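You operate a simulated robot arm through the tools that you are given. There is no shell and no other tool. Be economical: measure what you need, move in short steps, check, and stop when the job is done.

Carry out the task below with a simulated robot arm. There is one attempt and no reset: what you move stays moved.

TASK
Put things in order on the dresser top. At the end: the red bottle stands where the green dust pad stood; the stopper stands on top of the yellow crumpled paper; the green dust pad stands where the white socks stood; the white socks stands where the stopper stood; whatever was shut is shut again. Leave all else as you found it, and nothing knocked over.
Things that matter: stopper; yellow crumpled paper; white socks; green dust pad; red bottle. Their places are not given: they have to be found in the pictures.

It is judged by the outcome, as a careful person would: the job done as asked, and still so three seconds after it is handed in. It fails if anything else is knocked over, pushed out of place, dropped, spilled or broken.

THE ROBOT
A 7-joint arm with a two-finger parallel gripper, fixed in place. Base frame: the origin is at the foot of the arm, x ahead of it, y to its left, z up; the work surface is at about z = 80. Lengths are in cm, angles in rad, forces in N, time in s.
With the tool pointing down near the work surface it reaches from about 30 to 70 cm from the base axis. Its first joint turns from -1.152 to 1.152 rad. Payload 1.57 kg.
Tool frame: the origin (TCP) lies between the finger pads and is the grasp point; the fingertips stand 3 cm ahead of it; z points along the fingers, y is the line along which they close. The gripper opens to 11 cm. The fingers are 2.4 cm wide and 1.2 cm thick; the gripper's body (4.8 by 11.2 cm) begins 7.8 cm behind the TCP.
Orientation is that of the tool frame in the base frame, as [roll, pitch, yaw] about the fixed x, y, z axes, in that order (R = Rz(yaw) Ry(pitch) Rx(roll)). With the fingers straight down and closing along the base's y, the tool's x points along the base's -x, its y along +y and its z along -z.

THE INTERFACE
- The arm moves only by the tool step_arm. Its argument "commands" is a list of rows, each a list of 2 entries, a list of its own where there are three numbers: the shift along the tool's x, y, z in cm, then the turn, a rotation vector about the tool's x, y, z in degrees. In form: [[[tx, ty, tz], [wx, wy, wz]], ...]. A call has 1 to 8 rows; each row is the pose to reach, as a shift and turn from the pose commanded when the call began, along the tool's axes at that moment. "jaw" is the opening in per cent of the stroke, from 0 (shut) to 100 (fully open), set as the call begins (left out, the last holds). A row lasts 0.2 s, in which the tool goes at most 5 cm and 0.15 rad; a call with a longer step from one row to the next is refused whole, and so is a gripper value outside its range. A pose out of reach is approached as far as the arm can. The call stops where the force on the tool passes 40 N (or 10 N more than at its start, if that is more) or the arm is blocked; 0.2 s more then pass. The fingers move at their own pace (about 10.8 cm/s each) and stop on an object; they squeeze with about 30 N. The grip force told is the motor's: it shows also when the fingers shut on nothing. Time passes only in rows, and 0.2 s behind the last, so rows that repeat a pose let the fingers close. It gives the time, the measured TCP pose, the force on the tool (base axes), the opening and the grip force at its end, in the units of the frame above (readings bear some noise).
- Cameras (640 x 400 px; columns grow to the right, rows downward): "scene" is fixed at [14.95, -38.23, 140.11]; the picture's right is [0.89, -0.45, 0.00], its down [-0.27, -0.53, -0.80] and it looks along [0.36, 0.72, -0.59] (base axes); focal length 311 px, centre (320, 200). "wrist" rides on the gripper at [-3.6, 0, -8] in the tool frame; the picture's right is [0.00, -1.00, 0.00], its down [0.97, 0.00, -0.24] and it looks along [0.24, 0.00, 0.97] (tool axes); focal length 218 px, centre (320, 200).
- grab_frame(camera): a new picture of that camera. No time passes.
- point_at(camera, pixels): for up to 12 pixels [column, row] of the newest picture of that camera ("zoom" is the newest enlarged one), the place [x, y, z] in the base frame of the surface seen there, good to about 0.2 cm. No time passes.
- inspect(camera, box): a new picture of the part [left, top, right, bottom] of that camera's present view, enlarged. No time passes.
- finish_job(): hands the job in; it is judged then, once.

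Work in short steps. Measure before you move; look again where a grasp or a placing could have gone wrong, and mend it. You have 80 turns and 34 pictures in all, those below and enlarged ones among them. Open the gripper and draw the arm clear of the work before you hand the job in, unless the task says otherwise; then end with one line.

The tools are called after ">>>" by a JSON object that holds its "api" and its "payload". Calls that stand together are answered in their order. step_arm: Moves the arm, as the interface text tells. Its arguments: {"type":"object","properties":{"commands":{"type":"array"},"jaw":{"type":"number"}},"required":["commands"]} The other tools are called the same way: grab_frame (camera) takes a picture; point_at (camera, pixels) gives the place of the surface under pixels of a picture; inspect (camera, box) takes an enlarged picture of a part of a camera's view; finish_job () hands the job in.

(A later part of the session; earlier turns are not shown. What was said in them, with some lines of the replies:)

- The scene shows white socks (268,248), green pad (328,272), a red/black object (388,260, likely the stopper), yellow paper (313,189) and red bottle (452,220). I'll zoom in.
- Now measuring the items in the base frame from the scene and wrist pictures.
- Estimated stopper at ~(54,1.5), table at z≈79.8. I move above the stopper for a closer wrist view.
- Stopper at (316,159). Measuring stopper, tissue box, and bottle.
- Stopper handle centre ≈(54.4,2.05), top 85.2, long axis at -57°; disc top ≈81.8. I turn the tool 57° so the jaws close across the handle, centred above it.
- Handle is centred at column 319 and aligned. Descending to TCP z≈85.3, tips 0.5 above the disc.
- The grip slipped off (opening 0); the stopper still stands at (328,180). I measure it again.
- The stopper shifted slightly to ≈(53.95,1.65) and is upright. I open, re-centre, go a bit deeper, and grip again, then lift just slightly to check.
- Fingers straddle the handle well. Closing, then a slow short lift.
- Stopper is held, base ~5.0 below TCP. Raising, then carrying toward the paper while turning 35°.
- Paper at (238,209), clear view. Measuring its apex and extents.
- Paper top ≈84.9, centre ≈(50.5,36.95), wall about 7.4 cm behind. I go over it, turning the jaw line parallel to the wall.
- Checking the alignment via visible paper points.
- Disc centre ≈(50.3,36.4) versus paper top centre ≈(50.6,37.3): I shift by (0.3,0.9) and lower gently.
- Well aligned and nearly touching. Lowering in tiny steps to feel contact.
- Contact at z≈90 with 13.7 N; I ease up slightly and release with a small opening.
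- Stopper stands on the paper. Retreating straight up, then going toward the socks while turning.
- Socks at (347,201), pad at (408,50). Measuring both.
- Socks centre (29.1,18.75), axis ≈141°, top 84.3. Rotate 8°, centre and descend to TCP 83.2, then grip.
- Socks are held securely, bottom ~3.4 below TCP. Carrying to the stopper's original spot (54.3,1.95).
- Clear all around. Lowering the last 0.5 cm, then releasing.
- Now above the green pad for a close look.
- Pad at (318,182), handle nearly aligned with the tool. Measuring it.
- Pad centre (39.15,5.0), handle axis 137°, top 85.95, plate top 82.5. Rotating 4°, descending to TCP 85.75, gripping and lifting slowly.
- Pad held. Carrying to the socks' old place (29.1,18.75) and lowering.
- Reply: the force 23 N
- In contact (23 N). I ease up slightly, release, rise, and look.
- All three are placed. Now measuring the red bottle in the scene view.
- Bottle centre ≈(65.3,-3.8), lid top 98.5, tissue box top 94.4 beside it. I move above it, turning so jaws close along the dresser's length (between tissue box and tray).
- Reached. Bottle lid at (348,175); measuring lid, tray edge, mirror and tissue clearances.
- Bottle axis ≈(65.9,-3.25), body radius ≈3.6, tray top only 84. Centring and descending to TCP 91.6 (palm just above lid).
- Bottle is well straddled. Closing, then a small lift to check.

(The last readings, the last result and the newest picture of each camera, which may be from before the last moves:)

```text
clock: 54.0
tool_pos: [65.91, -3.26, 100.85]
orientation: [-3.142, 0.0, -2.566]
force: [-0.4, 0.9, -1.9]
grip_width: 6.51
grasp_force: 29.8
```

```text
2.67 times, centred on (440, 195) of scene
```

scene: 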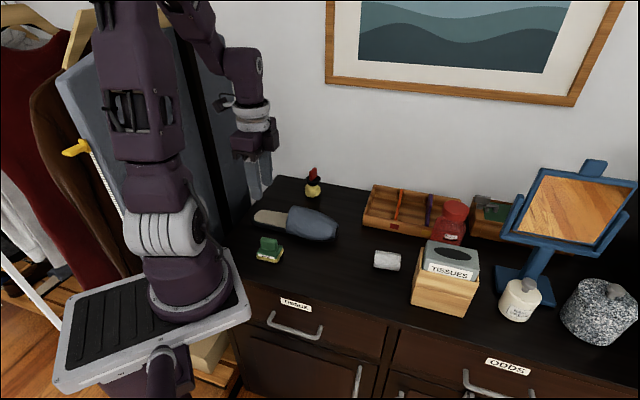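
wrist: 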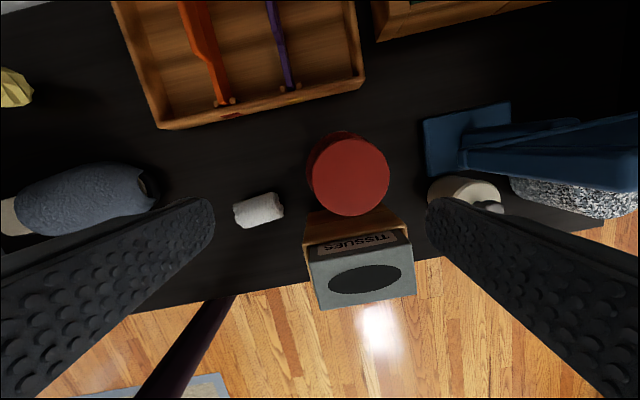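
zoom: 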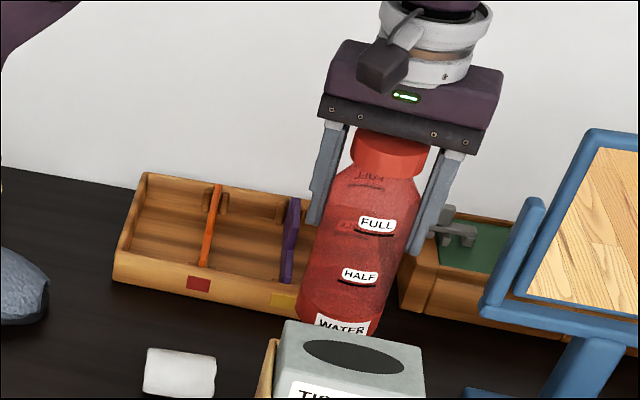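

Bottle held upright, base ~89, clear of tray and socks. Carrying via (60.5,5) and (45,9) to the pad's old place (39.15,5).

>>> {"api": "step_arm", "payload": {"commands": [[[0, 1.2, 0], [0, 0, 0]], [[0, 3.2, 0], [0, 0, 0]], [[0, 5.5, 0], [0, 0, 0]], [[0, 8, 0], [0, 0, 0]], [[0.5, 10, 0], [0, 0, 0]], [[2, 12, 0], [0, 0, 0]], [[3.5, 14, 0], [0, 0, 0]], [[4.8, 15.5, 0], [0, 0, 0]]]}}

>>> {"api": "step_arm", "payload": {"commands": [[[1.2, 1.2, 0], [0, 0, 0]], [[2.9, 2.9, 0], [0, 0, 0]], [[4.8, 4.6, 0], [0, 0, 0]], [[6.8, 5.8, 0], [0, 0, 0]], [[9, 6.1, 0], [0, 0, 0]], [[11.2, 6.0, 0], [0, 0, 0]], [[12.6, 6.0, 0], [0, 0, 0]], [[13.15, 6.0, 0], [0, 0, 0]]]}}

>>> {"api": "step_arm", "payload": {"commands": [[[0, 0, 1.5], [0, 0, 0]], [[0, 0, 3.5], [0, 0, 0]], [[0, 0, 5.5], [0, 0, 0]], [[0, 0, 7], [0, 0, 0]], [[0, 0, 8], [0, 0, 0]], [[0, 0, 8.5], [0, 0, 0]], [[0, 0, 8.5], [0, 0, 0]]]}}

```text
clock: 55.8
tool_pos: [53.73, 7.05, 100.84]
orientation: [-3.142, 0.0, -2.565]
force: [0.9, 0.1, -1.1]
grip_width: 6.54
grasp_force: 29.8
```

```text
clock: 57.6
tool_pos: [39.16, 5.0, 100.93]
orientation: [-3.14, 0.0, -2.564]
force: [0.2, -0.4, -0.8]
grip_width: 6.55
grasp_force: 29.7
```

```text
clock: 59.2
tool_pos: [39.31, 5.02, 92.29]
orientation: [3.141, 0.0, -2.565]
force: [0.9, -0.8, -1.5]
grip_width: 6.53
grasp_force: 29.9
```

Base about 0.6 cm above the surface. Lowering in small steps to contact.

>>> {"api": "step_arm", "payload": {"commands": [[[0, 0, 0.2], [0, 0, 0]], [[0, 0, 0.4], [0, 0, 0]], [[0, 0, 0.5], [0, 0, 0]], [[0, 0, 0.5], [0, 0, 0]]]}}

>>> {"api": "step_arm", "payload": {"commands": [[[0, 0, 0.1], [0, 0, 0]], [[0, 0, 0.15], [0, 0, 0]], [[0, 0, 0.15], [0, 0, 0]]]}}

```text
clock: 60.2
tool_pos: [39.12, 5.01, 91.82]
orientation: [3.141, 0.002, -2.565]
force: [-0.4, -0.2, -0.7]
grip_width: 6.54
grasp_force: 30.2
```

```text
clock: 61.0
tool_pos: [39.27, 4.98, 91.59]
orientation: [3.14, 0.002, -2.566]
force: [-2.6, 3.9, 23.9]
grip_width: 6.53
grasp_force: 29.8
```

Contact. Easing up a touch, opening fully, then rising.

>>> {"api": "step_arm", "payload": {"commands": [[[0, 0, -0.1], [0, 0, 0]], [[0, 0, -0.1], [0, 0, 0]]]}}

>>> {"api": "step_arm", "payload": {"commands": [[[0, 0, -0.1], [0, 0, 0]], [[0, 0, -0.1], [0, 0, 0]], [[0, 0, -0.1], [0, 0, 0]], [[0, 0, -0.1], [0, 0, 0]]], "jaw": 100}}

>>> {"api": "step_arm", "payload": {"commands": [[[0, 0, -2], [0, 0, 0]], [[0, 0, -5], [0, 0, 0]], [[0, 0, -9], [0, 0, 0]], [[0, 0, -13], [0, 0, 0]], [[0, 0, -16], [0, 0, 0]], [[0, 0, -16], [0, 0, 0]]]}}

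>>> {"api": "grab_frame", "payload": {"camera": "scene"}}

```text
clock: 61.6
tool_pos: [39.15, 4.91, 91.61]
orientation: [-3.141, -0.001, -2.567]
force: [0.2, 0.1, -1.9]
grip_width: 6.52
grasp_force: 30.4
```

```text
clock: 62.6
tool_pos: [39.22, 4.92, 91.88]
orientation: [3.141, 0.0, -2.566]
force: [0.2, 0.6, 0.1]
grip_width: 11.0
grasp_force: 0.0
```

```text
clock: 64.0
tool_pos: [39.41, 5.01, 107.89]
orientation: [-3.14, 0.0, -2.566]
force: [-0.1, -0.4, 0.3]
grip_width: 10.98
grasp_force: 0.1
```

```text
3 pictures are left
```

scene: 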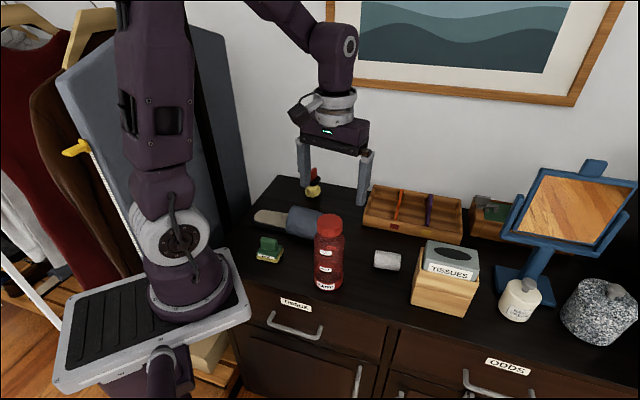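

All placed. I raise the arm slightly away and verify positions.

>>> {"api": "step_arm", "payload": {"commands": [[[0, 0, -2], [0, 0, 0]], [[-2, -3, -3], [0, 0, 0]], [[-4, -6, -3], [0, 0, 0]], [[-4, -6, -3], [0, 0, 0]]]}}

>>> {"api": "inspect", "payload": {"camera": "scene", "box": [240, 160, 420, 300]}}

>>> {"api": "point_at", "payload": {"camera": "scene", "pixels": [[328, 222], [269, 241], [388, 255], [313, 172], [313, 192], [328, 287]]}}

```text
clock: 65.0
tool_pos: [46.04, 2.23, 110.93]
orientation: [-3.14, 0.0, -2.565]
force: [-0.1, 1.0, -0.1]
grip_width: 10.99
grasp_force: 0.0
```

```text
2.86 times, centred on (330, 230) of scene
```

zoom: 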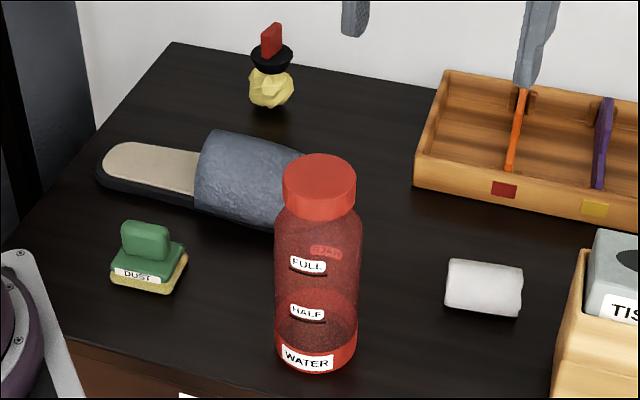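

```text
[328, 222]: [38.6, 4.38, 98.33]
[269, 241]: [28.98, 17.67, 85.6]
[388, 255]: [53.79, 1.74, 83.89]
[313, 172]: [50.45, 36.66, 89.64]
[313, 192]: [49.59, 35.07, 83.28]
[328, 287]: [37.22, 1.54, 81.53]
```

The picture shows everything upright and in its place, and the arm is clear, so I'm handing the job in.

>>> {"api": "finish_job", "payload": {}}

```text
The job is handed in.
```

The job is handed in: the stopper stands on the yellow paper, the socks are where the stopper stood, the green pad is where the socks stood, and the red bottle is where the pad stood. I never opened anything. My first grip on the stopper slipped and nudged it about half a centimetre, so I placed the socks at its original spot. In the last picture nothing was knocked over.
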